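You operate a simulated robot arm through the tools that you are given. There is no shell and no other tool.

Carry out the task below with a simulated robot arm. There is one attempt and no reset: what you move stays moved.

TASK
Check the mix 26 beam in the 40 mm slot and damp it down.
Fine: dip the green pad in the water, wipe the beam in the slot till it is dark, put the pad back and lay the beam back in its tray. Leave the tray's other beam dry.
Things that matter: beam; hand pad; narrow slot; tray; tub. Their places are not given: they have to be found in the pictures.

Only the result counts: the job must be done as asked and must still hold three seconds after the hand-in. Knocking over, shifting, dropping, spilling or breaking anything else fails it.

THE ROBOT
A 7-joint arm with a fingered hand, fixed in place. Base frame: the origin is on the floor under the middle of its stand, x ahead of it, y to its left, z up; the work surface is at about z = 862. Lengths are in mm, angles in degrees, forces in N, time in s.
It reaches about 1228 mm from its shoulder. Its first joint turns from -115.0 to 115.0 degrees. Payload 5 kg.
Tool frame: the origin (TCP) lies between the finger pads and is the grasp point; the fingertips stand 32 mm ahead of it; z points along the fingers, y is the line along which they close. The gripper opens to 160 mm; its body begins 89 mm behind the TCP. The gripper is a hand of 4 fingers: y runs from the thumb to the fingers, the wrist lies at [0, 0, -267] in the tool frame.
Orientation is that of the tool frame in the base frame, as [roll, pitch, yaw] about the fixed x, y, z axes, in that order (R = Rz(yaw) Ry(pitch) Rx(roll)). With the fingers straight down and closing along the base's y, the tool's x points along the base's -x, its y along +y and its z along -z.

THE INTERFACE
- The arm moves only by the tool jog_arm. Its argument "steps" is a list of rows, each a list of 6 numbers: the shift along the tool's x, y, z in units of 400 mm (1.0 is 400 mm), then the turn, a rotation vector about the tool's x, y, z in units of 180 degrees (1.0 is 180 degrees). In form: [[dx, dy, dz, rx, ry, rz], ...]. A call has 1 to 20 rows; each row is the pose to reach, as a shift and turn from the pose commanded when the call began, along the tool's axes at that moment. A call with a number of a shift or a turn outside -1 to 1 is refused whole. Rows are played at 5 a second. More than 50 mm and 8.6 degrees between two rows, and nothing of the call is played. A pose out of reach is approached as far as the arm can. The call stops where the force on the tool passes 40 N (or 10 N more than at its start, if that is more) or the arm is blocked; 0.2 s more then pass. In this call time passes only in rows, and 0.2 s behind the last. The reply holds the time, the measured pose of the TCP, the force on the tool along the base axes, the opening and the grip force, in the units named above and with some noise, with the torque about the TCP (base axes, N m) and any sound that the robot's microphone picked up.
- Cameras (640 x 400 px; columns grow to the right, rows downward): "scene" is fixed at [401.1, 500.6, 1609.4]; the picture's right is [-0.28, -0.96, 0.00], its down [-0.89, 0.26, -0.38] and it looks along [0.36, -0.11, -0.93] (base axes); focal length 340 px, centre (320, 200). "wrist" rides on the gripper at [80, -4, -114] in the tool frame; the picture's right is [0.05, 1.00, 0.00], its down [-0.82, 0.04, -0.58] and it looks along [-0.58, 0.03, 0.82] (tool axes); focal length 265 px, centre (320, 200).
- snapshot(camera): a new picture of that camera. No time passes.
- raise_lower(by): slides the trunk up (or, below 0, down) by that many mm; the arm rides with it, the base frame stays. It gives what a move gives, with no picture.
- set_fingers(finger1, finger2, finger3, thumb_bend): sets how far each is bent, from 0 (flat) to 1 (curled in); at 0.3 the hand is open as for a grip, at 0.7 the pads meet at the TCP. One left out holds its place. A second passes; each finger stops where it meets its share of the squeeze, and holds until it gets a number again. It is the only way to open and close the hand. It gives what a move gives, with no picture; readings hold the bend of each and the force on the fingers (four entries, about 0 where the hand has none), thumb and palm.
- point_at(camera, pixels): there is no depth. For up to 12 entries [column, row, z] of the newest picture of that camera ("zoom" is the newest enlarged one), the place [x, y] in the base frame at which the ray of that pixel passes the height z, good to about 2 mm. No time passes.
- enlarge(camera, box): a new picture of the part [left, top, right, bottom] of that camera's present view, enlarged. No time passes.
- finish_job(): hands the job in; it is judged then, once.

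Unless the task says otherwise, let go and move clear before handing in.

The tools are called after "Request:" as name(argument=value, ...) on one line, values as JSON. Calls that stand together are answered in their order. jog_arm: Moves the arm, as the interface text tells. Its arguments: {"type":"object","properties":{"steps":{"type":"array","items":{"type":"array","items":{"type":"number"}}}},"required":["steps"]} The other tools are called the same way: raise_lower (by) moves the trunk up or down; set_fingers (finger1, finger2, finger3, thumb_bend) moves the fingers one by one; snapshot (camera) takes a picture; point_at (camera, pixels) gives the place at which the rays of pixels pass given heights; enlarge (camera, box) takes an enlarged picture of a part of a camera's view; finish_job () hands the job in.

At the start:

```text
time: 0.0
position: [706.2, 207.8, 1142.3]
ee_rot: [180.0, 0.0, -179.9]
force: [0.8, 0.4, 0.1]
torque: [-0.01, 0.01, 0.01]
gripper_width: 159.7
grip_force: 0.0
shape: jaw
bend: [0.3, 0.3, 0.3, 0.3]
finger forces: [0.0, 0.1, 0.0, 0.0, 0.0, 0.0]
trunk travel left (down, up): [-650.0, 340.0]
```

scene: 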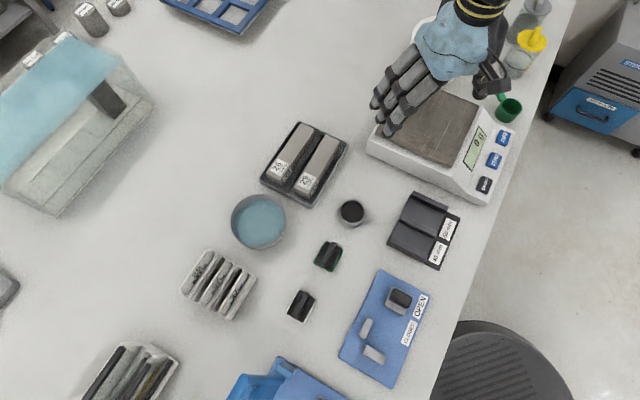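
wrist: 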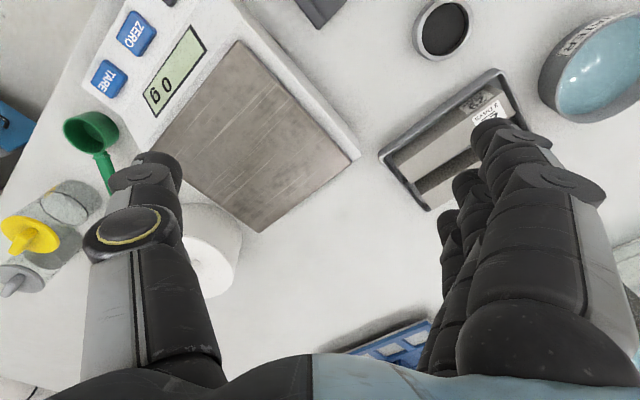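

The scene shows a tray with two beams near (305,163), a water tub at (258,221), a green-edged pad at (328,256) and a dark slotted block at (424,230). I'll enlarge these to read the labels.

Request:
enlarge(camera="scene", box=[240, 110, 360, 210])

Request:
enlarge(camera="scene", box=[370, 180, 480, 280])

Request:
enlarge(camera="scene", box=[220, 180, 380, 330])

Request:
enlarge(camera="scene", box=[200, 240, 460, 400])

```text
4.00 times, centred on (300, 160) of scene
```

zoom: 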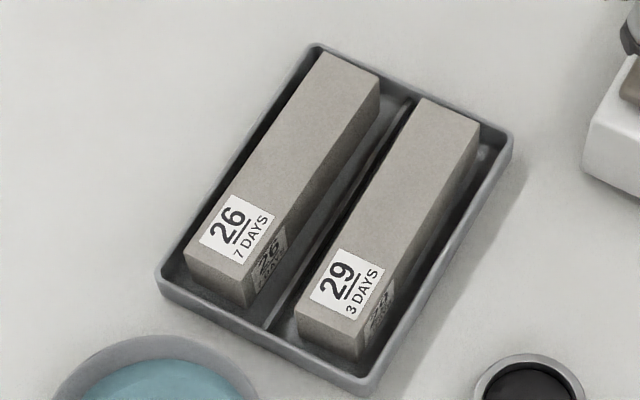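

```text
4.00 times, centred on (425, 230) of scene
```

zoom: 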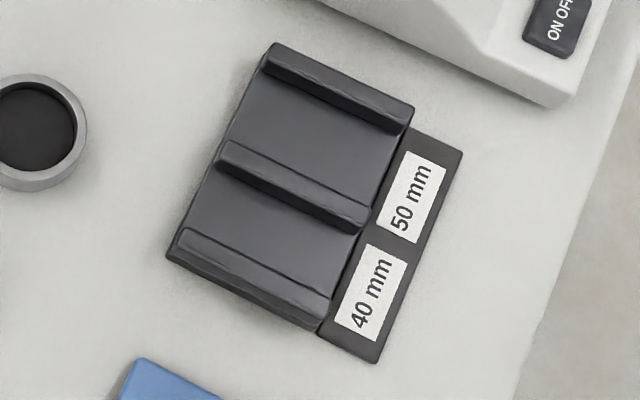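

```text
2.67 times, centred on (300, 255) of scene
```

zoom: 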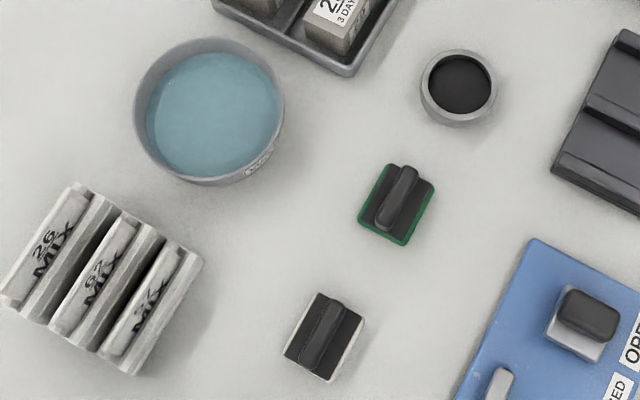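

```text
2.46 times, centred on (330, 320) of scene
```

zoom: 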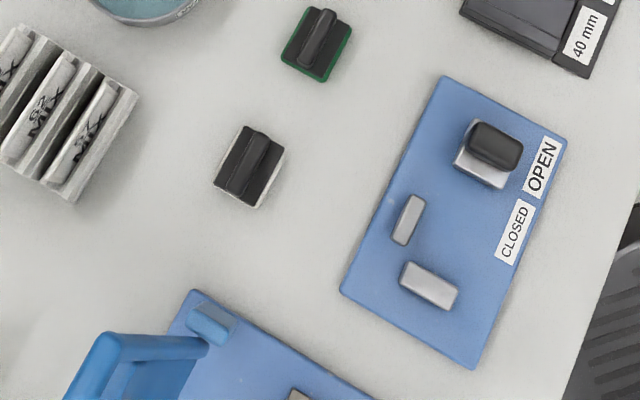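

Beam 26 (7 DAYS) is the left one in the tray, the 40 mm slot is the nearer one at (414,242), and the green pad is at (328,256). I'll now measure places by pixel, beginning with the tray.

Request:
enlarge(camera="scene", box=[240, 110, 360, 210])

Request:
point_at(camera="zoom", pixels=[[328, 52, 910], [380, 77, 910], [243, 280, 910], [186, 252, 910], [248, 308, 866], [243, 280, 900], [243, 280, 890], [315, 45, 880], [512, 137, 880], [362, 392, 880], [158, 283, 880], [268, 328, 870]])

Request:
point_at(camera="zoom", pixels=[[423, 98, 910], [480, 124, 910], [356, 334, 910], [297, 309, 910], [361, 362, 866], [356, 334, 900], [356, 334, 890]])

```text
4.00 times, centred on (300, 160) of scene
```

zoom: 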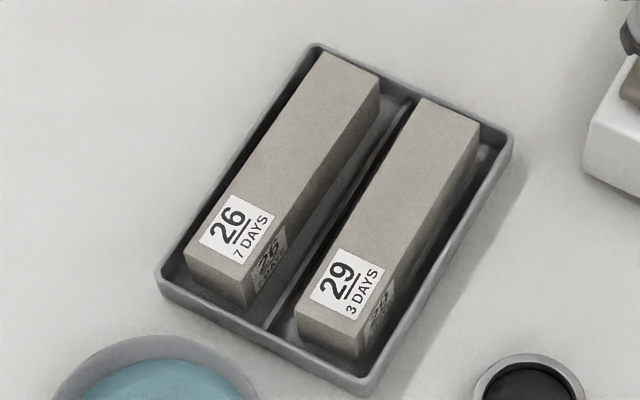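

```text
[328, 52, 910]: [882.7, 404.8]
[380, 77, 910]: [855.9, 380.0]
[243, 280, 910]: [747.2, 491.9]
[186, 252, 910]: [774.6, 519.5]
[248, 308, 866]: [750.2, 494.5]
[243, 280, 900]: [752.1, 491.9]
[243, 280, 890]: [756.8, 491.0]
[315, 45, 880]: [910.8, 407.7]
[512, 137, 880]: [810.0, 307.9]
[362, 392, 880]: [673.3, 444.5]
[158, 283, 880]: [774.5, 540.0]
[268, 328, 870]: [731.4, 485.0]
```

```text
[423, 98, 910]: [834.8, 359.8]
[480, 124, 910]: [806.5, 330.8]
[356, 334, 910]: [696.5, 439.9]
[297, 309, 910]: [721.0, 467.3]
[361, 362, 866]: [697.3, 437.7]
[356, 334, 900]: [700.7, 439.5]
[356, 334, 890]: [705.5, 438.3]
```

The beam measures about 40 x 40 x 160 mm, with its centre near (817,449) and its axis at about -46 degrees. Next I'll measure the slot block, pad and tub.

Request:
enlarge(camera="scene", box=[380, 185, 470, 275])

Request:
enlarge(camera="scene", box=[295, 230, 360, 285])

Request:
enlarge(camera="scene", box=[220, 180, 300, 260])

```text
4.44 times, centred on (425, 230) of scene
```

zoom: 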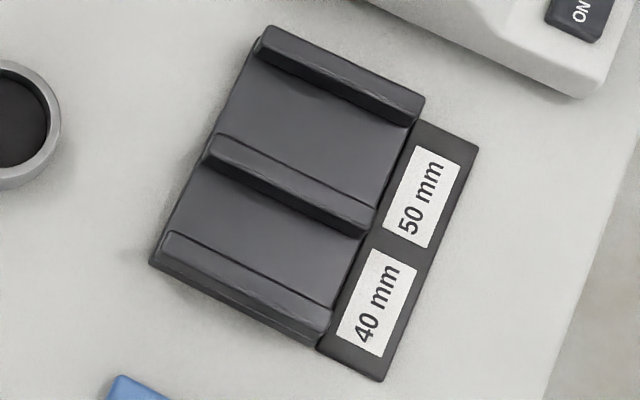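

```text
7.27 times, centred on (328, 258) of scene
```

zoom: 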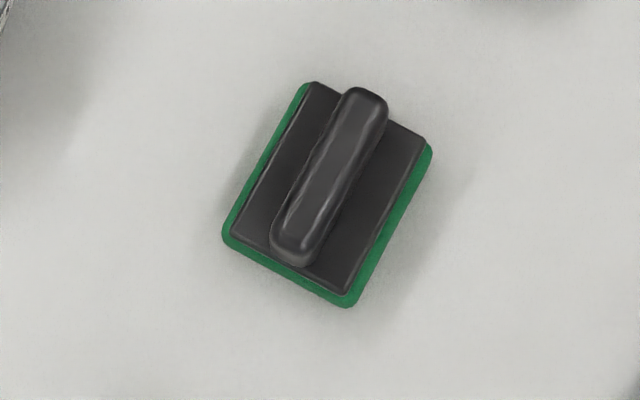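

```text
5.00 times, centred on (260, 220) of scene
```

zoom: 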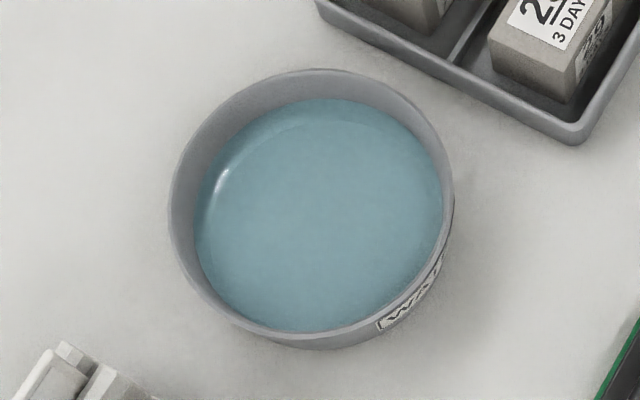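

The zooms show the slot block, the pad (green sole, ridge handle) and the tub rim clearly. I'll ask for coordinates in each view.

Request:
enlarge(camera="scene", box=[380, 185, 470, 275])

Request:
point_at(camera="zoom", pixels=[[165, 233, 885], [330, 306, 885], [150, 262, 862], [320, 345, 862], [207, 155, 885], [363, 233, 885], [203, 168, 867], [362, 240, 867], [380, 381, 862], [478, 145, 862], [425, 95, 885], [265, 26, 885]])

Request:
point_at(camera="zoom", pixels=[[217, 133, 885], [380, 208, 885], [320, 345, 862], [330, 318, 885], [152, 255, 885], [325, 335, 885], [255, 50, 885], [415, 125, 885]])

Request:
enlarge(camera="scene", box=[295, 230, 360, 285])

Request:
point_at(camera="zoom", pixels=[[305, 84, 862], [433, 150, 862], [350, 307, 862], [223, 238, 862], [313, 82, 875], [425, 140, 875], [345, 294, 875], [233, 236, 875], [367, 95, 895], [292, 255, 895], [346, 100, 895], [272, 240, 895]])

Request:
enlarge(camera="scene", box=[220, 180, 300, 260])

Request:
point_at(camera="zoom", pixels=[[168, 205, 910], [452, 190, 910], [310, 70, 910], [300, 338, 910], [195, 215, 890], [443, 190, 890], [325, 98, 890], [300, 330, 890], [310, 349, 862], [400, 320, 862]])

```text
4.44 times, centred on (425, 230) of scene
```

zoom: 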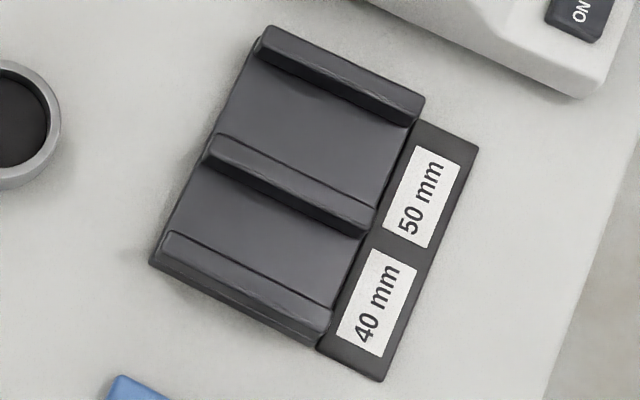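

```text
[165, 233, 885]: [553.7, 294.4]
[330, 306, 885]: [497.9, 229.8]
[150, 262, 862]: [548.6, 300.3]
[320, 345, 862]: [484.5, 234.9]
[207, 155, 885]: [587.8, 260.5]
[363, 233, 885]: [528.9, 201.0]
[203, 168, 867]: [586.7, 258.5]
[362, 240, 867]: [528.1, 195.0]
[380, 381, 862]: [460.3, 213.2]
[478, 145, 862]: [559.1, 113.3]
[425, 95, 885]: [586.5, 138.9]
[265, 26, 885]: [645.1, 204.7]
```

```text
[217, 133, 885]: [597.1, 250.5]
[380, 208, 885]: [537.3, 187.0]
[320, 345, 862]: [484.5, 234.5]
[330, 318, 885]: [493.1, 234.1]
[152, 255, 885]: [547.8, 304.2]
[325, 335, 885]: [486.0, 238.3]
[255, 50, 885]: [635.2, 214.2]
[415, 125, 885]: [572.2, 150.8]
```

```text
7.27 times, centred on (328, 258) of scene
```

zoom: 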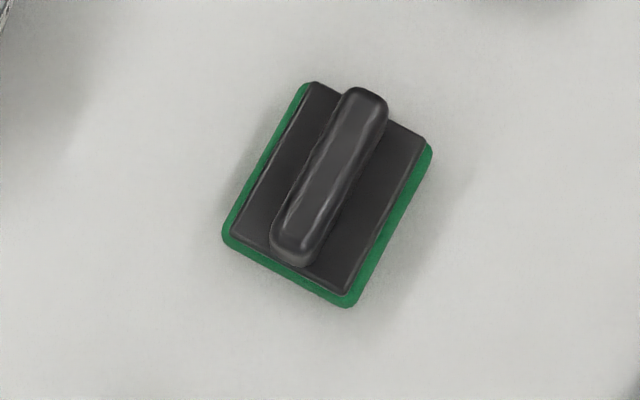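

```text
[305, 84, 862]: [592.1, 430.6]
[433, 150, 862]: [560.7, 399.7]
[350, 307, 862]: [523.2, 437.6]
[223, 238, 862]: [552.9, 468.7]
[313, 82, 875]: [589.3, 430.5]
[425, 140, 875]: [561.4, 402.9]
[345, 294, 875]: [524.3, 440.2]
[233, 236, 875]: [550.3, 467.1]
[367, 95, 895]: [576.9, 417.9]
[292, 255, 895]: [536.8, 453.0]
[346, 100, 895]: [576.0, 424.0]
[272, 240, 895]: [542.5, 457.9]
```

```text
5.00 times, centred on (260, 220) of scene
```

zoom: 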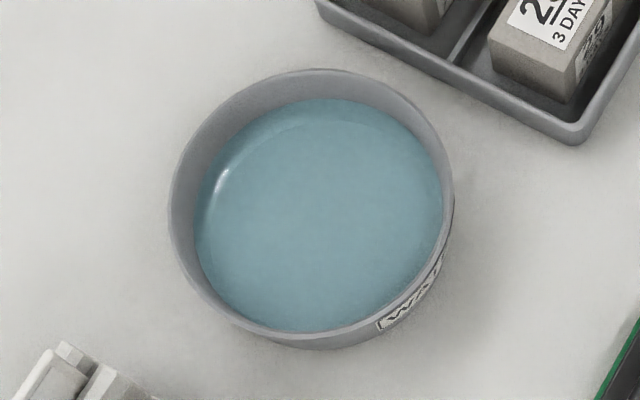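

```text
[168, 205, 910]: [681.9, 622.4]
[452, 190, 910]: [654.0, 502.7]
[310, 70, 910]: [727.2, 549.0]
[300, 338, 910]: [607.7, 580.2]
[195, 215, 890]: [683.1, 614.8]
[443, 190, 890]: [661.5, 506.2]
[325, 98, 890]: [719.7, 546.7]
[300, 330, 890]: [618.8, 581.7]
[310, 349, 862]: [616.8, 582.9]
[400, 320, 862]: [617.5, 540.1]
```

The slot runs at about +45 degrees, at right angles to the beam as it now lies. I'll zoom in further on the walls to find the wall height and the slot's centre line.

Request:
enlarge(camera="scene", box=[383, 205, 413, 250])

Request:
enlarge(camera="scene", box=[415, 225, 445, 270])

Request:
enlarge(camera="scene", box=[405, 180, 450, 225])

```text
8.89 times, centred on (398, 228) of scene
```

zoom: 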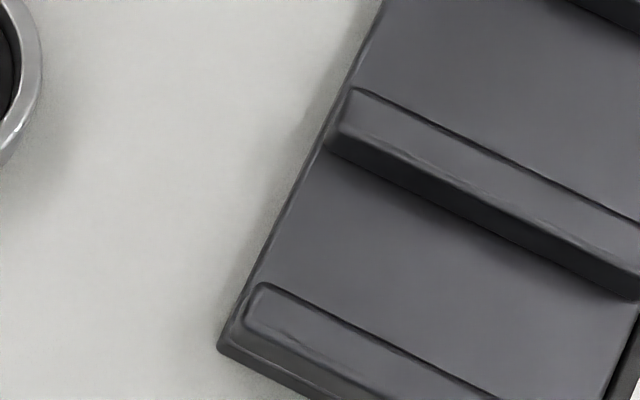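

```text
8.89 times, centred on (430, 248) of scene
```

zoom: 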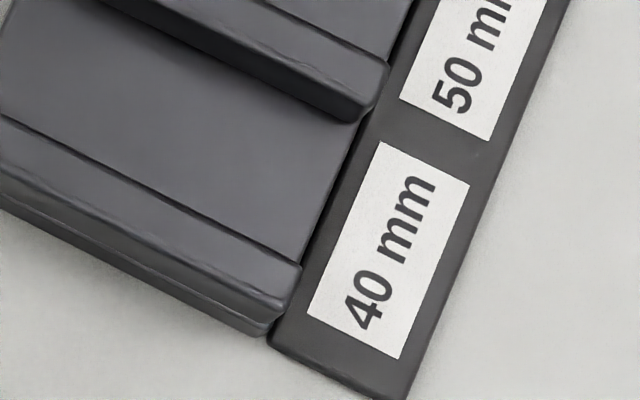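

```text
8.89 times, centred on (428, 202) of scene
```

zoom: 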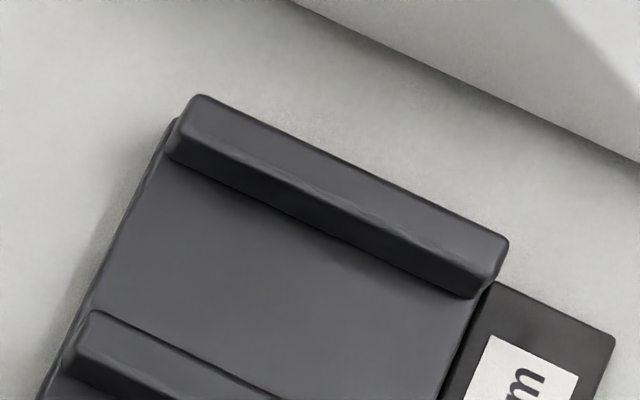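

The block is a base plate with three rounded walls. I'll get the wall edges at several trial heights so that the top and bottom edges can be matched.

Request:
enlarge(camera="scene", box=[383, 205, 413, 250])

Request:
point_at(camera="zoom", pixels=[[328, 150, 866], [328, 150, 870], [337, 124, 880], [337, 124, 885], [337, 124, 890], [630, 297, 868], [640, 268, 885], [355, 88, 885], [258, 285, 885], [258, 285, 880], [220, 350, 862], [380, 0, 868]])

Request:
enlarge(camera="scene", box=[415, 225, 445, 270])

Request:
point_at(camera="zoom", pixels=[[300, 268, 885], [300, 268, 880], [268, 335, 862], [350, 121, 868], [360, 98, 880], [360, 98, 885], [360, 98, 890], [285, 308, 885], [265, 322, 880], [272, 345, 862], [390, 65, 885], [300, 268, 890]])

```text
8.89 times, centred on (398, 228) of scene
```

zoom: 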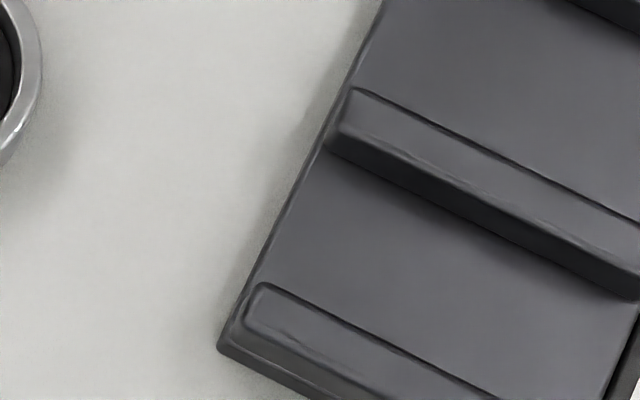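

```text
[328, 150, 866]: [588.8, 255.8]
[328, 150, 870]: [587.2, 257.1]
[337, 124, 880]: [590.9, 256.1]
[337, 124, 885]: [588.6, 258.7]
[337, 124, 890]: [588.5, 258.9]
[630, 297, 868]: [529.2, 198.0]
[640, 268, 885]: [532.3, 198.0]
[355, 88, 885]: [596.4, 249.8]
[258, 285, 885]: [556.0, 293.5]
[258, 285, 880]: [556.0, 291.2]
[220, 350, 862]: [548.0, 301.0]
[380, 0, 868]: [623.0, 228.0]
```

```text
8.89 times, centred on (430, 248) of scene
```

zoom: 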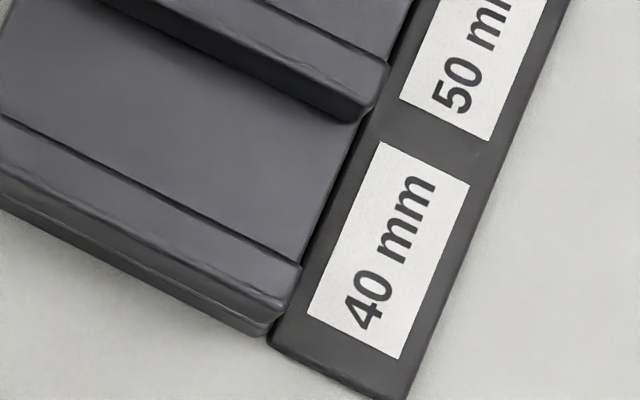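

```text
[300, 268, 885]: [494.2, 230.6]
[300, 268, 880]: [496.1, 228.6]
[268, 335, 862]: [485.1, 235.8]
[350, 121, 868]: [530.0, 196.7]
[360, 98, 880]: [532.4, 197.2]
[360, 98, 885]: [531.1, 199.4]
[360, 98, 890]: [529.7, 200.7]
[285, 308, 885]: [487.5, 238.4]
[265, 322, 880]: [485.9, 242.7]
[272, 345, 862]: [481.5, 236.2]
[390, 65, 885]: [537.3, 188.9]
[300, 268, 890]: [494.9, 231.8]
```

The 40 mm slot's centre comes out near (542,244) with its axis at +45 degrees and its wall tops at about z = 885. I need to know the hand's shape when partly closed, so I'll bend the fingers in free air and look.

Request:
set_fingers(finger1=0.55, finger2=0.55, finger3=0.55, thumb_bend=0.55)

Request:
snapshot(camera="wrist")

Request:
enlarge(camera="scene", box=[340, 0, 540, 150])

```text
time: 1.0
position: [706.7, 208.2, 1142.8]
ee_rot: [-179.9, 0.0, 180.0]
force: [-0.1, -0.7, 0.6]
torque: [0.0, 0.01, 0.0]
gripper_width: 72.8
grip_force: 0.0
shape: fingers
bend: [0.55, 0.55, 0.55, 0.55]
finger forces: [0.0, 0.0, 0.0, 0.0, 0.0, 0.1]
trunk travel left (down, up): [-650.0, 340.0]
```

```text
taken
```

wrist: 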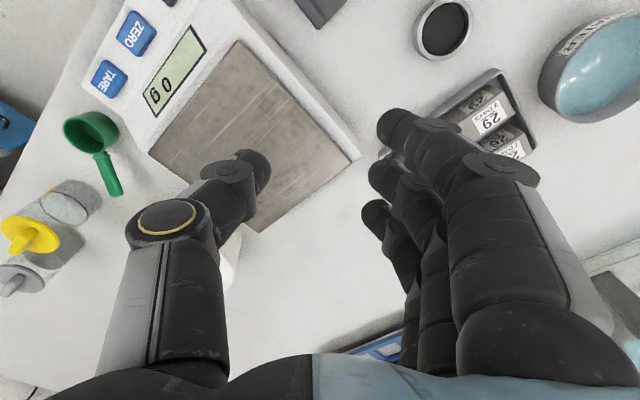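

```text
2.67 times, centred on (440, 75) of scene
```

zoom: 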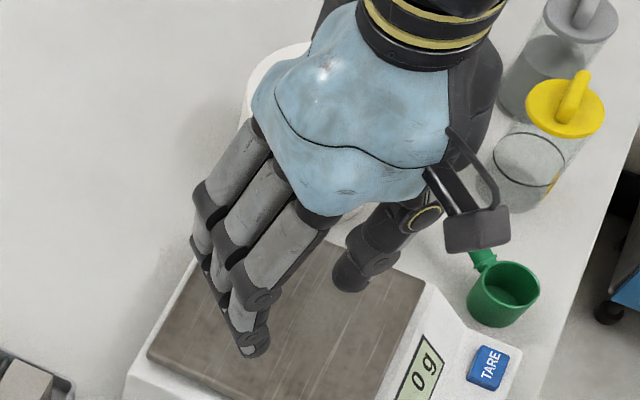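

At 0.55 the opening is 72.8 mm, and the tips work out at about z+32 with the fingers at tool x = +32, 0 and -32 and the thumb near 0. I'll move above beam 26 with tool y turned to +45 degrees for a closer look.

Request:
jog_arm(steps=[[-0.034, 0.075, 0.026, 0, 0, 0.031], [-0.069, 0.15, 0.052, 0, 0, 0.0625], [-0.103, 0.226, 0.078, 0, 0, 0.094], [-0.1375, 0.301, 0.104, 0, 0, 0.125], [-0.172, 0.376, 0.13, 0, 0, 0.156], [-0.206, 0.452, 0.156, 0, 0, 0.1875], [-0.24, 0.527, 0.182, 0, 0, 0.219], [-0.275, 0.6025, 0.2075, 0, 0, 0.25]])

Request:
set_fingers(finger1=0.5, finger2=0.5, finger3=0.5, thumb_bend=0.6)

Request:
snapshot(camera="wrist")

Request:
snapshot(camera="scene")

```text
time: 2.8
position: [814.2, 450.1, 1059.9]
ee_rot: [-179.8, 0.1, 135.0]
force: [0.1, -0.3, -0.2]
torque: [-0.06, 0.0, 0.01]
gripper_width: 72.4
grip_force: 0.1
shape: fingers
bend: [0.55, 0.55, 0.55, 0.55]
finger forces: [0.0, 0.0, 0.0, 0.0, 0.1, 0.0]
trunk travel left (down, up): [-650.0, 340.0]
```

```text
time: 3.8
position: [813.3, 448.5, 1060.7]
ee_rot: [-179.9, 0.1, 135.0]
force: [-1.5, 0.5, 0.7]
torque: [-0.02, 0.05, 0.0]
gripper_width: 71.9
grip_force: 0.1
shape: fingers
bend: [0.5, 0.5, 0.5, 0.6]
finger forces: [0.0, 0.0, 0.0, 0.1, 0.1, 0.0]
trunk travel left (down, up): [-650.0, 340.0]
```

```text
taken
```

wrist: 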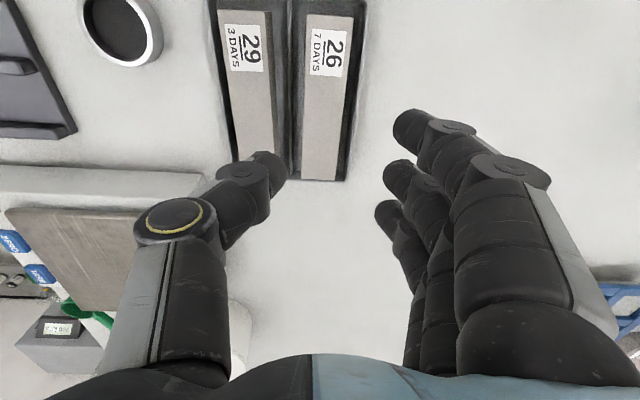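

```text
taken
```

scene: 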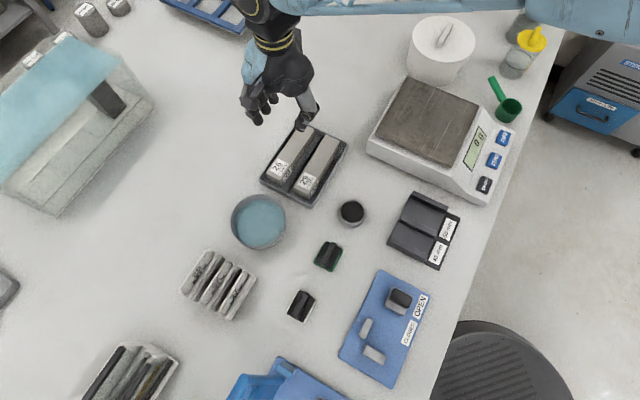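

The wrist view shows beam 26 a little right of centre, around column 330. I'll enlarge this view and measure the beam's edges.

Request:
enlarge(camera="wrist", box=[200, 0, 400, 190])

```text
2.11 times, centred on (300, 95) of wrist
```

zoom: 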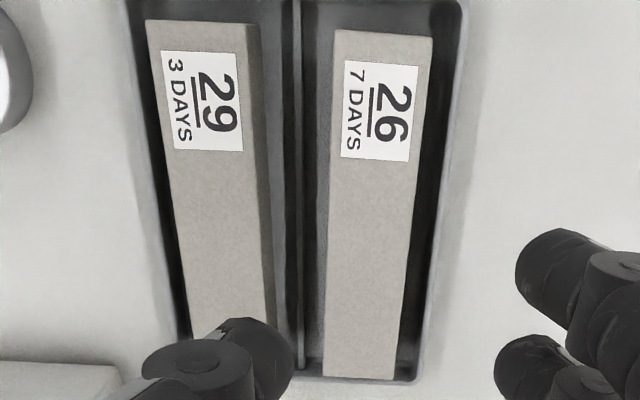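

Request:
point_at(camera="zoom", pixels=[[336, 29, 906], [433, 38, 906], [393, 379, 906], [323, 376, 906], [147, 20, 906], [247, 25, 906], [267, 330, 906], [190, 340, 906], [468, 0, 880], [410, 382, 880], [410, 382, 875], [297, 200, 875]])

Request:
point_at(camera="zoom", pixels=[[336, 29, 908], [433, 38, 908], [393, 379, 908], [323, 376, 908], [336, 29, 904], [433, 38, 904], [393, 379, 904], [323, 376, 904], [425, 382, 880], [440, 200, 880], [468, 30, 880], [456, 30, 880]])

```text
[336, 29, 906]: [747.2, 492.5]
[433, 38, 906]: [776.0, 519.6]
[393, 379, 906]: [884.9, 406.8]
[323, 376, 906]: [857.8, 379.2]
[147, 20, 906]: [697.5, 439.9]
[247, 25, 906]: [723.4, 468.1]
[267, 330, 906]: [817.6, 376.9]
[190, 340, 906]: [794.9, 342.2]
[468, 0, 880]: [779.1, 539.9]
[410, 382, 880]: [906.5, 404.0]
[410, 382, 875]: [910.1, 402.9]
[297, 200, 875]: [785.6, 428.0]
```

```text
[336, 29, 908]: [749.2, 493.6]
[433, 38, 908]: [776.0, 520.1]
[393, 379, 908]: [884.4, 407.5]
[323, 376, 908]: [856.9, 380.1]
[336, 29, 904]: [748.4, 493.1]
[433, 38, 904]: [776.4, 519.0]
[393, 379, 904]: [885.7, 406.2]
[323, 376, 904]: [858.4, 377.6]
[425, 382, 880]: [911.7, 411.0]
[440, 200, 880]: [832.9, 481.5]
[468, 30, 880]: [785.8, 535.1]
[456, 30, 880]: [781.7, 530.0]
```

Both cameras agree on the beam: centre (816.6,449.5), top z about 906, axis about -46 degrees, with the tray rim well below the beam top. I'll set the thumb and finger gaps and come down partway over the beam.

Request:
set_fingers(finger1=0.58, finger2=0.58, finger3=0.58, thumb_bend=0.6)

Request:
jog_arm(steps=[[-0.001, 0.001, 0.06, 0, 0, 0.001], [-0.002, 0.003, 0.12, 0, 0, 0.003], [-0.004, 0.004, 0.18, 0, 0, 0.004], [-0.005, 0.0055, 0.24, 0, 0, 0.0056], [-0.005, 0.0055, 0.25, 0, 0, 0.0056]])

Request:
snapshot(camera="wrist")

Request:
enlarge(camera="scene", box=[220, 60, 380, 210])

```text
time: 4.8
position: [814.2, 448.4, 1060.7]
ee_rot: [-179.9, 0.0, 134.9]
force: [-0.8, 0.2, 0.1]
torque: [-0.01, 0.0, -0.02]
gripper_width: 59.6
grip_force: 0.1
shape: fingers
bend: [0.57, 0.57, 0.57, 0.6]
finger forces: [0.0, 0.1, 0.1, 0.1, 0.0, 0.1]
trunk travel left (down, up): [-650.0, 340.0]
```

```text
time: 6.0
position: [819.3, 447.3, 960.9]
ee_rot: [180.0, 0.0, 133.9]
force: [0.4, 0.5, 0.3]
torque: [0.02, -0.04, -0.01]
gripper_width: 59.4
grip_force: 0.0
shape: fingers
bend: [0.57, 0.57, 0.57, 0.6]
finger forces: [0.0, 0.0, 0.0, 0.0, 0.0, 0.0]
trunk travel left (down, up): [-650.0, 340.0]
```

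```text
taken
```

wrist: 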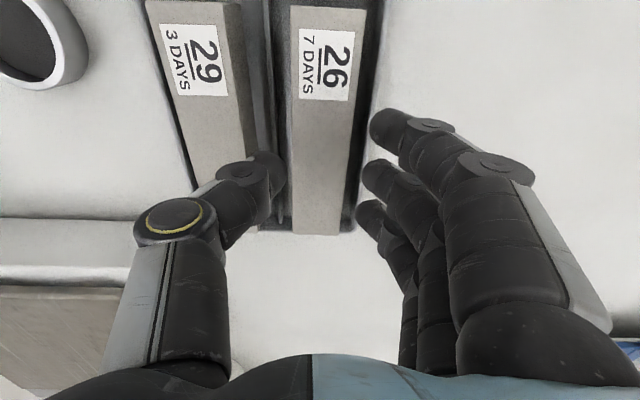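

```text
2.67 times, centred on (300, 135) of scene
```

zoom: 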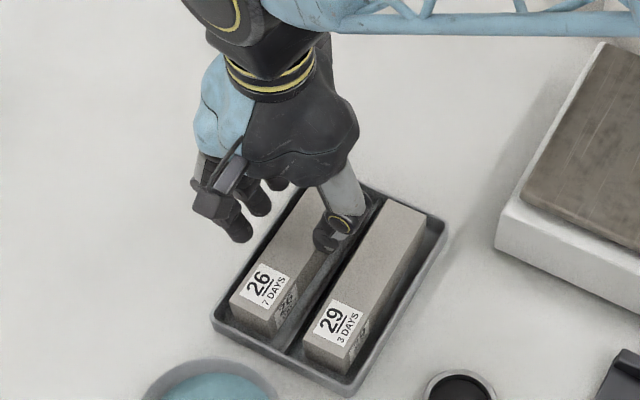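

The hand is at z = 961 with the beam between the fingers and the thumb. I'll enlarge the wrist view to check the centring and the thumb's clearance from beam 29.

Request:
enlarge(camera="wrist", box=[220, 90, 420, 240])

Request:
jog_arm(steps=[[0, 0, 0, 0, 0, 0]])

```text
2.67 times, centred on (320, 165) of wrist
```

zoom: 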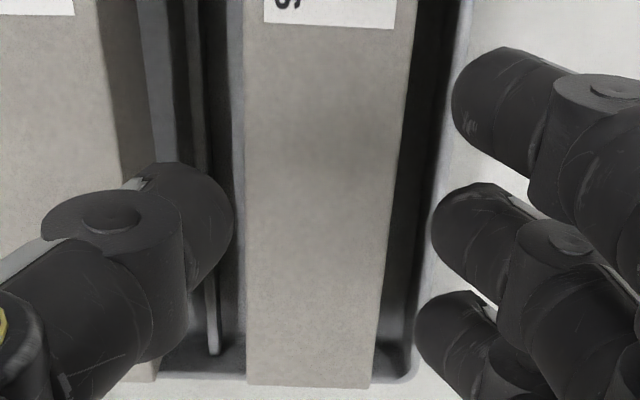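

```text
time: 6.4
position: [818.9, 448.1, 959.5]
ee_rot: [-180.0, 0.0, 133.9]
force: [-0.5, -0.7, -0.4]
torque: [0.0, 0.02, 0.0]
gripper_width: 59.5
grip_force: 0.1
shape: fingers
bend: [0.57, 0.57, 0.57, 0.6]
finger forces: [0.0, 0.0, 0.0, 0.1, 0.0, 0.1]
trunk travel left (down, up): [-650.0, 340.0]
```

The beam is centred at about zoom column 321, but the tips sit further in than the pads, with the thumb's inner face near y = -20. I'll open a little so the tips straddle the 40 mm beam, then check again.

Request:
set_fingers(finger1=0.55, finger2=0.55, finger3=0.55, thumb_bend=0.565)

Request:
enlarge(camera="wrist", box=[220, 90, 420, 240])

```text
time: 7.4
position: [817.9, 448.4, 959.0]
ee_rot: [179.9, 0.0, 134.0]
force: [-1.4, 0.3, -0.2]
torque: [-0.02, 0.0, -0.03]
gripper_width: 69.1
grip_force: 0.1
shape: fingers
bend: [0.55, 0.55, 0.55, 0.56]
finger forces: [0.1, 0.1, 0.1, 0.0, 0.1, 0.0]
trunk travel left (down, up): [-650.0, 340.0]
```

```text
2.67 times, centred on (320, 165) of wrist
```

zoom: 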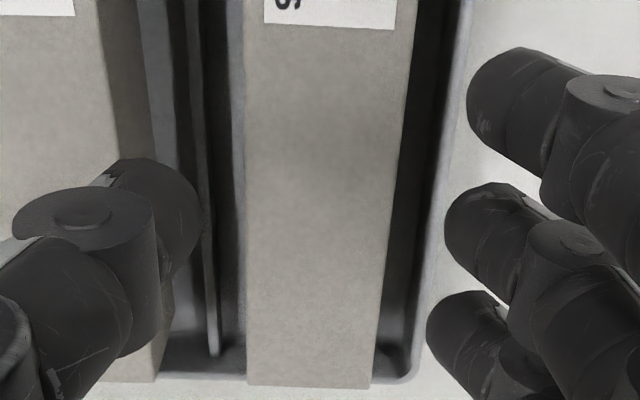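

With the thumb's outer joint near y = -62, it would foul beam 29, whose face is only about 31 mm from beam 26. The three fingers are slimmer, so I'll rise and turn the hand half round so the fingers go in the gap and the thumb outside.

Request:
jog_arm(steps=[[0, 0, -0.05, 0, 0, 0], [0, 0, -0.1, 0, 0, 0], [0, 0, -0.15, 0, 0, -0.04], [0, 0, -0.2, 0, 0, -0.08], [0, 0, -0.25, 0, 0, -0.12], [0, 0, -0.25, 0, 0, -0.16], [0, 0, -0.25, 0, 0, -0.2], [0, 0, -0.25, 0, 0, -0.24], [0, 0, -0.25, 0, 0, -0.28], [0, 0, -0.25, 0, 0, -0.32], [0, 0, -0.25, 0, 0, -0.36], [0, 0, -0.25, 0, 0, -0.4], [0, 0, -0.25, 0, 0, -0.44], [0, 0, -0.25, 0, 0, -0.48], [0, 0, -0.25, 0, 0, -0.5]])

Request:
jog_arm(steps=[[0, 0, 0, 0, 0, -0.04], [0, 0, 0, 0, 0, -0.08], [0, 0, 0, 0, 0, -0.12], [0, 0, 0, 0, 0, -0.16], [0, 0, 0, 0, 0, -0.2], [0, 0, 0, 0, 0, -0.24], [0, 0, 0, 0, 0, -0.28], [0, 0, 0, 0, 0, -0.32], [0, 0, 0, 0, 0, -0.36], [0, 0, 0, 0, 0, -0.4], [0, 0, 0, 0, 0, -0.44], [0, 0, 0, 0, 0, -0.48], [0, 0, 0, 0, 0, -0.5]])

Request:
snapshot(camera="wrist")

Request:
snapshot(camera="scene")

```text
time: 10.6
position: [820.1, 448.7, 1059.3]
ee_rot: [180.0, 0.0, -135.9]
force: [0.3, 0.2, 0.4]
torque: [0.01, 0.01, 0.01]
gripper_width: 69.2
grip_force: 0.0
shape: fingers
bend: [0.55, 0.55, 0.55, 0.56]
finger forces: [0.0, 0.0, 0.0, 0.1, 0.0, 0.0]
trunk travel left (down, up): [-650.0, 340.0]
```

```text
time: 13.4
position: [819.3, 449.6, 1059.9]
ee_rot: [180.0, 0.0, -46.0]
force: [1.0, 0.8, -0.5]
torque: [-0.02, 0.05, 0.0]
gripper_width: 69.2
grip_force: 0.1
shape: fingers
bend: [0.55, 0.55, 0.55, 0.56]
finger forces: [0.1, 0.0, 0.0, 0.0, 0.1, 0.0]
trunk travel left (down, up): [-650.0, 340.0]
```

```text
taken
```

wrist: 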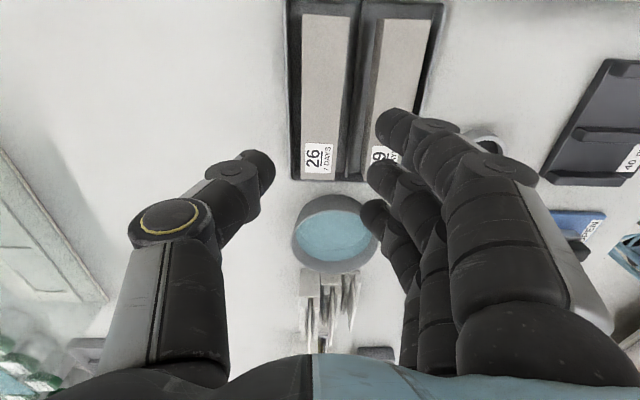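

```text
taken
```

scene: 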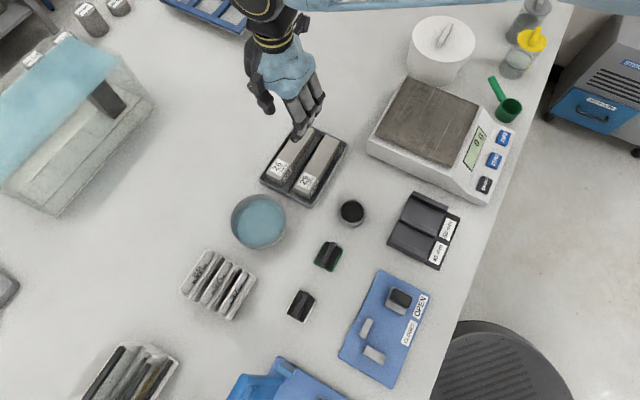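

The half turn worked: yaw is -46, the fingers are now on beam 29's side and the thumb is outside. I'll set the finger gaps and descend to about z = 960 to check centring again.

Request:
set_fingers(finger1=0.57, finger2=0.57, finger3=0.57, thumb_bend=0.56)

Request:
jog_arm(steps=[[-0.001, 0.001, 0.06, 0, 0, 0], [-0.003, 0.002, 0.12, 0, 0, 0], [-0.0045, 0.004, 0.18, 0, 0, 0], [-0.0055, 0.005, 0.24, 0, 0, 0], [-0.0055, 0.005, 0.25, 0, 0, 0]])

Request:
enlarge(camera="wrist", box=[220, 90, 420, 240])

Request:
enlarge(camera="scene", box=[240, 80, 360, 210])

Request:
jog_arm(steps=[[0, 0, 0, 0, 0, 0]])

```text
time: 14.4
position: [818.2, 449.2, 1059.4]
ee_rot: [179.9, 0.0, -46.1]
force: [0.5, 0.7, 0.1]
torque: [0.02, 0.03, 0.0]
gripper_width: 67.9
grip_force: 0.1
shape: fingers
bend: [0.56, 0.56, 0.56, 0.56]
finger forces: [0.0, 0.0, 0.1, 0.1, 0.1, 0.1]
trunk travel left (down, up): [-650.0, 340.0]
```

```text
time: 15.6
position: [816.7, 451.2, 958.9]
ee_rot: [179.9, 0.0, -45.9]
force: [0.2, -0.1, -0.3]
torque: [-0.01, 0.03, 0.02]
gripper_width: 67.9
grip_force: 0.0
shape: fingers
bend: [0.56, 0.56, 0.56, 0.56]
finger forces: [0.1, 0.1, 0.1, 0.1, 0.0, 0.1]
trunk travel left (down, up): [-650.0, 340.0]
```

```text
2.67 times, centred on (320, 165) of wrist
```

zoom: 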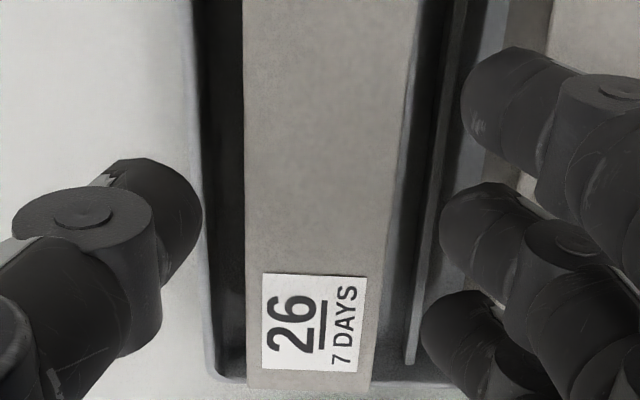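

```text
3.08 times, centred on (300, 145) of scene
```

zoom: 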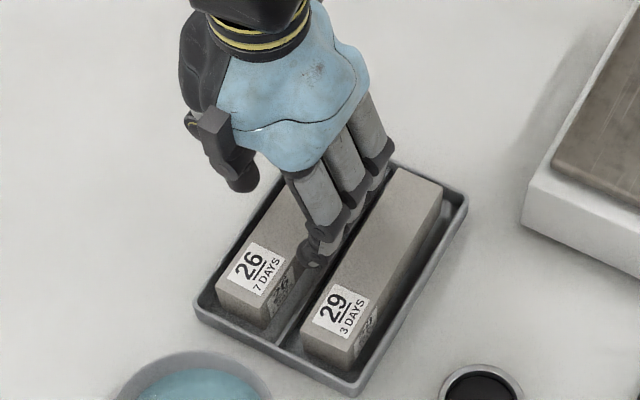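

```text
time: 16.0
position: [816.6, 451.0, 960.1]
ee_rot: [-180.0, 0.0, -46.0]
force: [-0.1, -0.4, 0.0]
torque: [0.0, -0.01, -0.01]
gripper_width: 68.2
grip_force: 0.0
shape: fingers
bend: [0.56, 0.56, 0.56, 0.56]
finger forces: [0.1, 0.1, 0.1, 0.0, 0.0, 0.0]
trunk travel left (down, up): [-650.0, 340.0]
```

The beam is centred at zoom column 320.5 with the fingers about 8 mm off it. I'll bring the fingers closer to the beam to clear beam 29, then descend to about z = 918.

Request:
set_fingers(finger1=0.595, finger2=0.595, finger3=0.595, thumb_bend=0.57)

Request:
enlarge(camera="wrist", box=[220, 90, 420, 240])

```text
time: 17.0
position: [816.8, 451.6, 959.0]
ee_rot: [-180.0, 0.0, -45.9]
force: [0.3, 0.5, -0.1]
torque: [-0.01, 0.03, 0.05]
gripper_width: 62.6
grip_force: 0.1
shape: fingers
bend: [0.59, 0.59, 0.59, 0.56]
finger forces: [0.1, 0.1, 0.0, 0.0, 0.0, 0.0]
trunk travel left (down, up): [-650.0, 340.0]
```

```text
2.67 times, centred on (320, 165) of wrist
```

zoom: 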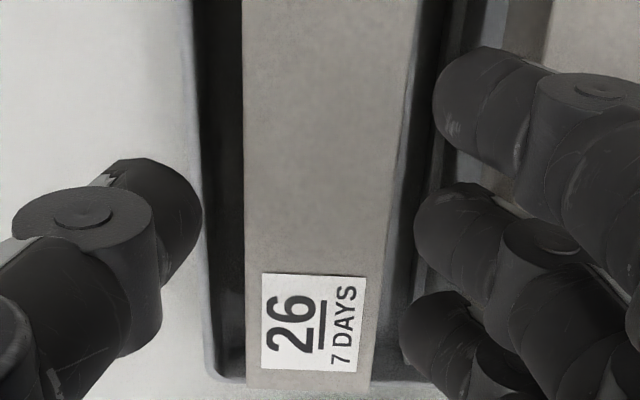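

The finger tips' inner faces are at about y = 21.9, only about 2 mm off the beam. I'll ease them to 0.585 and descend in small steps.

Request:
set_fingers(finger1=0.585, finger2=0.585, finger3=0.585)

Request:
jog_arm(steps=[[0, 0, 0.025, 0, 0, 0], [0, 0, 0.05, 0, 0, 0], [0, 0, 0.0625, 0, 0, 0], [0, 0, 0.075, 0, 0, 0]])

Request:
enlarge(camera="wrist", box=[220, 90, 420, 240])

Request:
enlarge(camera="scene", box=[240, 80, 360, 210])

```text
time: 18.0
position: [816.5, 450.6, 959.0]
ee_rot: [-180.0, 0.0, -45.9]
force: [-0.3, -0.5, 0.0]
torque: [-0.01, -0.01, 0.02]
gripper_width: 63.4
grip_force: 0.0
shape: fingers
bend: [0.58, 0.58, 0.58, 0.56]
finger forces: [0.0, 0.0, 0.0, 0.0, 0.0, 0.0]
trunk travel left (down, up): [-650.0, 340.0]
```

```text
time: 19.0
position: [815.2, 450.1, 929.0]
ee_rot: [-180.0, 0.0, -46.0]
force: [-0.3, 0.3, -0.2]
torque: [0.05, -0.03, -0.01]
gripper_width: 63.5
grip_force: 0.2
shape: fingers
bend: [0.58, 0.58, 0.58, 0.56]
finger forces: [0.0, 0.0, 0.0, 0.1, 0.1, 0.0]
trunk travel left (down, up): [-650.0, 340.0]
```

```text
2.67 times, centred on (320, 165) of wrist
```

zoom: 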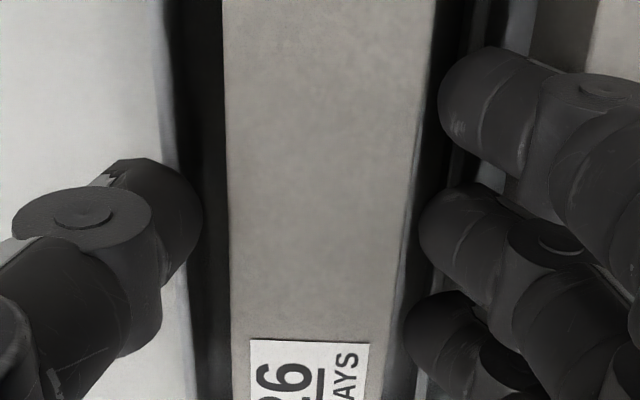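

```text
3.08 times, centred on (300, 145) of scene
```

zoom: 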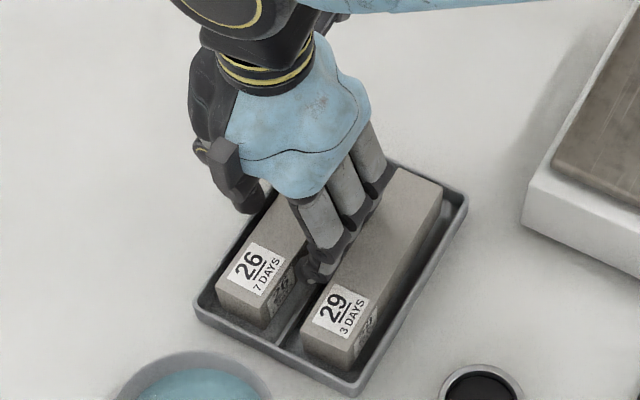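

No contact force at z = 929, with the tips about 9 mm below the beam top and still clear on both sides. I'll go down another 11 mm in small steps.

Request:
jog_arm(steps=[[0, 0, 0.007, 0, 0, 0], [0, 0, 0.014, 0, 0, 0], [0, 0, 0.021, 0, 0, 0], [0, 0, 0.0275, 0, 0, 0]])

Request:
enlarge(camera="wrist", box=[220, 90, 420, 240])

Request:
enlarge(camera="scene", box=[260, 110, 340, 180])

```text
time: 20.0
position: [816.6, 450.9, 920.6]
ee_rot: [-179.8, 0.0, -46.1]
force: [2.1, 2.0, 13.9]
torque: [0.15, -0.24, 0.07]
gripper_width: 62.1
grip_force: 6.9
shape: fingers
bend: [0.59, 0.58, 0.58, 0.56]
finger forces: [2.4, 1.0, 0.1, 0.1, 10.3, 0.0]
trunk travel left (down, up): [-650.0, 340.0]
```

```text
2.67 times, centred on (320, 165) of wrist
```

zoom: 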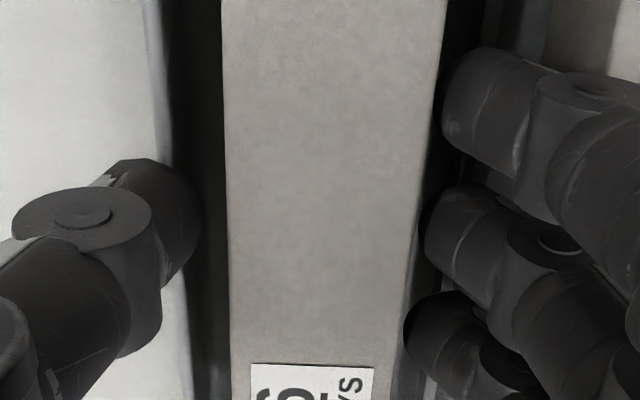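

```text
5.71 times, centred on (300, 145) of scene
```

zoom: 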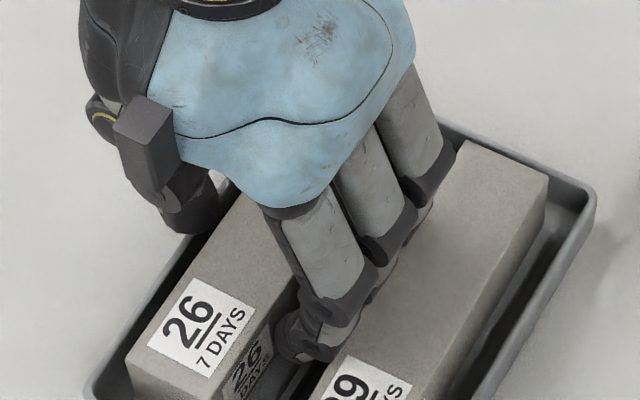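

At z = 920.6 the thumb reads 10.3 N and fingers 1 and 2 a little, so the thumb is touching the tray rim. I'll back off upward 4 mm and read the forces.

Request:
jog_arm(steps=[[0, 0, -0.01, 0, 0, 0], [0, 0, -0.01, 0, 0, 0]])

Request:
snapshot(camera="wrist")

```text
time: 20.6
position: [816.1, 449.4, 921.6]
ee_rot: [179.9, 0.0, -46.0]
force: [0.8, 2.3, 4.6]
torque: [0.11, -0.12, 0.05]
gripper_width: 62.5
grip_force: 2.0
shape: fingers
bend: [0.59, 0.58, 0.58, 0.56]
finger forces: [0.7, 0.3, 0.0, 0.0, 3.6, 0.0]
trunk travel left (down, up): [-650.0, 340.0]
```

```text
taken
```

wrist: 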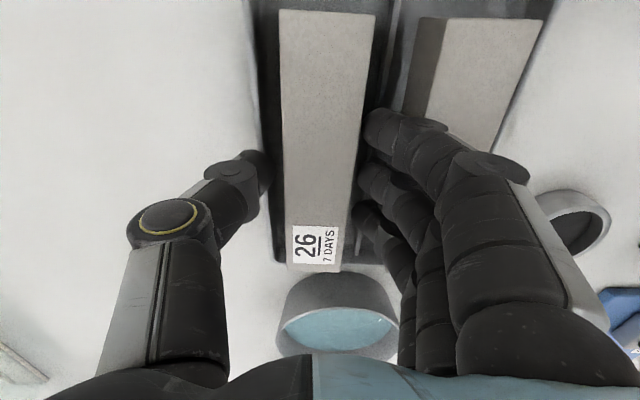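

Still about 3.6 N on the thumb at z = 921.6. I'll rise 3 mm more.

Request:
jog_arm(steps=[[0, 0, -0.0075, 0, 0, 0], [0, 0, -0.0075, 0, 0, 0]])

Request:
enlarge(camera="wrist", box=[200, 90, 440, 260])

```text
time: 21.2
position: [816.4, 449.0, 925.5]
ee_rot: [179.8, -0.1, -46.0]
force: [0.7, 0.8, 0.4]
torque: [0.0, 0.02, 0.04]
gripper_width: 64.1
grip_force: 0.0
shape: fingers
bend: [0.58, 0.58, 0.58, 0.56]
finger forces: [0.0, 0.0, 0.0, 0.0, 0.0, 0.1]
trunk travel left (down, up): [-650.0, 340.0]
```

```text
2.35 times, centred on (320, 175) of wrist
```

zoom: 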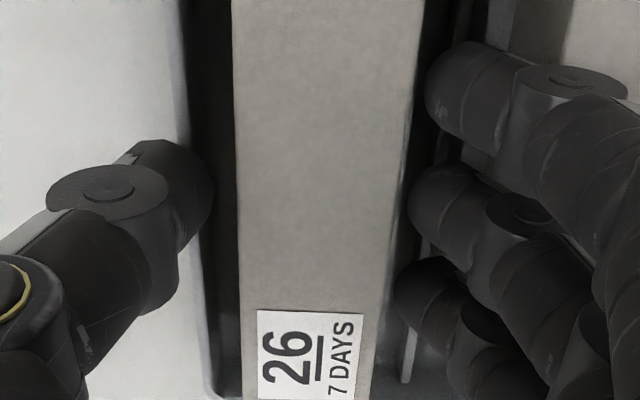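

The hand is free at z = 925.5. I'll bring the thumb up near the beam, then close all fingers gently together.

Request:
set_fingers(thumb_bend=0.59)

Request:
set_fingers(finger1=0.63, finger2=0.63, finger3=0.63, thumb_bend=0.63)

Request:
enlarge(camera="wrist", box=[200, 90, 440, 260])

```text
time: 22.2
position: [816.0, 449.4, 926.3]
ee_rot: [180.0, -0.1, -45.9]
force: [0.1, 0.1, -0.3]
torque: [0.05, -0.02, 0.03]
gripper_width: 58.9
grip_force: 0.1
shape: fingers
bend: [0.58, 0.58, 0.58, 0.59]
finger forces: [0.0, 0.1, 0.1, 0.0, 0.1, 0.0]
trunk travel left (down, up): [-650.0, 340.0]
```

```text
time: 23.2
position: [816.7, 449.1, 925.4]
ee_rot: [180.0, 0.0, -46.1]
force: [-0.9, -0.1, -0.2]
torque: [-0.02, 0.01, 0.0]
gripper_width: 52.0
grip_force: 5.2
shape: fingers
bend: [0.61, 0.61, 0.61, 0.61]
finger forces: [2.0, 2.1, 2.0, 0.1, 4.7, 0.0]
trunk travel left (down, up): [-650.0, 340.0]
```

```text
2.35 times, centred on (320, 175) of wrist
```

zoom: 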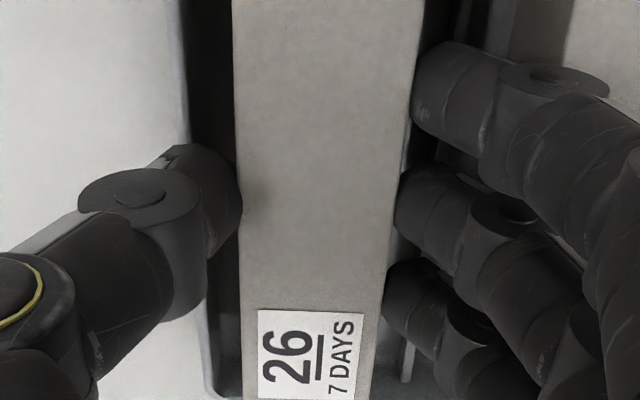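

All three fingers (about 2 N each) and the thumb (4.7 N) are on the beam evenly at bend 0.61. I'll squeeze harder for the lift.

Request:
set_fingers(finger1=0.72, finger2=0.72, finger3=0.72, thumb_bend=0.72)

Request:
enlarge(camera="wrist", box=[200, 90, 440, 260])

```text
time: 24.2
position: [817.2, 449.5, 924.8]
ee_rot: [-179.9, -0.1, -46.0]
force: [0.6, 0.2, 1.1]
torque: [-0.01, 0.06, -0.01]
gripper_width: 50.0
grip_force: 23.3
shape: fingers
bend: [0.63, 0.63, 0.63, 0.64]
finger forces: [7.7, 7.8, 7.7, 0.0, 23.5, 0.0]
trunk travel left (down, up): [-650.0, 340.0]
```

```text
2.35 times, centred on (320, 175) of wrist
```

zoom: 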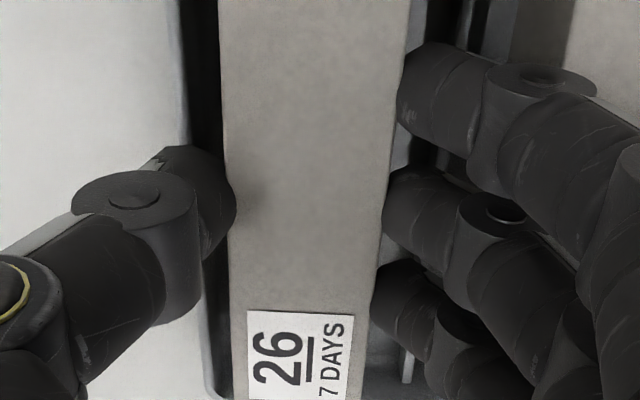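

The grip is 23 N and balanced, with the beam shifted about 3 mm towards the thumb. I'll lift slowly 20 mm and check.

Request:
jog_arm(steps=[[0, 0, -0.0125, 0, 0, 0], [0, 0, -0.025, 0, 0, 0], [0, 0, -0.0375, 0, 0, 0], [0, 0, -0.05, 0, 0, 0]])

Request:
enlarge(camera="scene", box=[240, 80, 360, 210])

Request:
snapshot(camera="wrist")

```text
time: 25.2
position: [815.6, 448.5, 944.8]
ee_rot: [-179.9, 0.0, -46.0]
force: [0.2, 0.2, -6.5]
torque: [-0.01, 0.03, 0.0]
gripper_width: 50.1
grip_force: 23.4
shape: fingers
bend: [0.63, 0.63, 0.63, 0.64]
finger forces: [7.9, 7.8, 7.8, 0.0, 23.4, 0.0]
trunk travel left (down, up): [-650.0, 340.0]
```

```text
3.08 times, centred on (300, 145) of scene
```

zoom: 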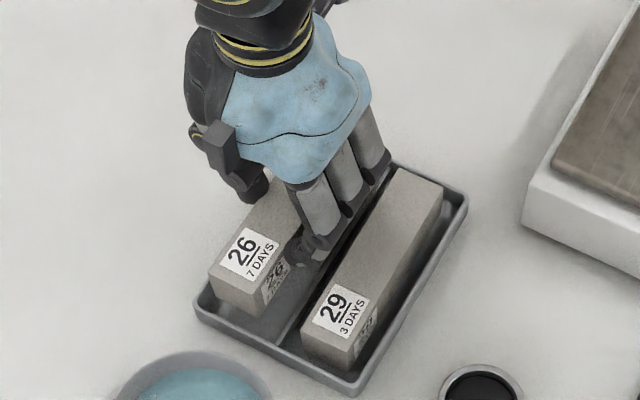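

```text
taken
```

wrist: 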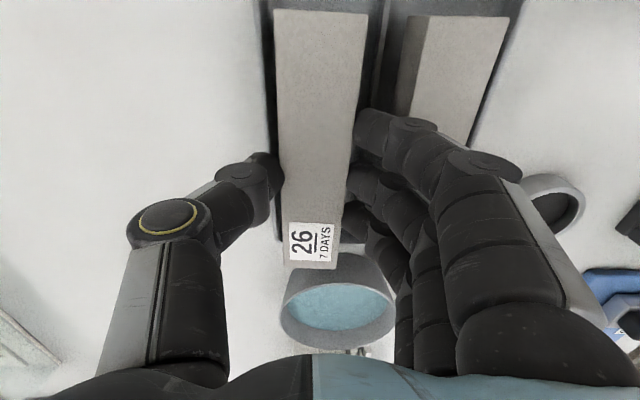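

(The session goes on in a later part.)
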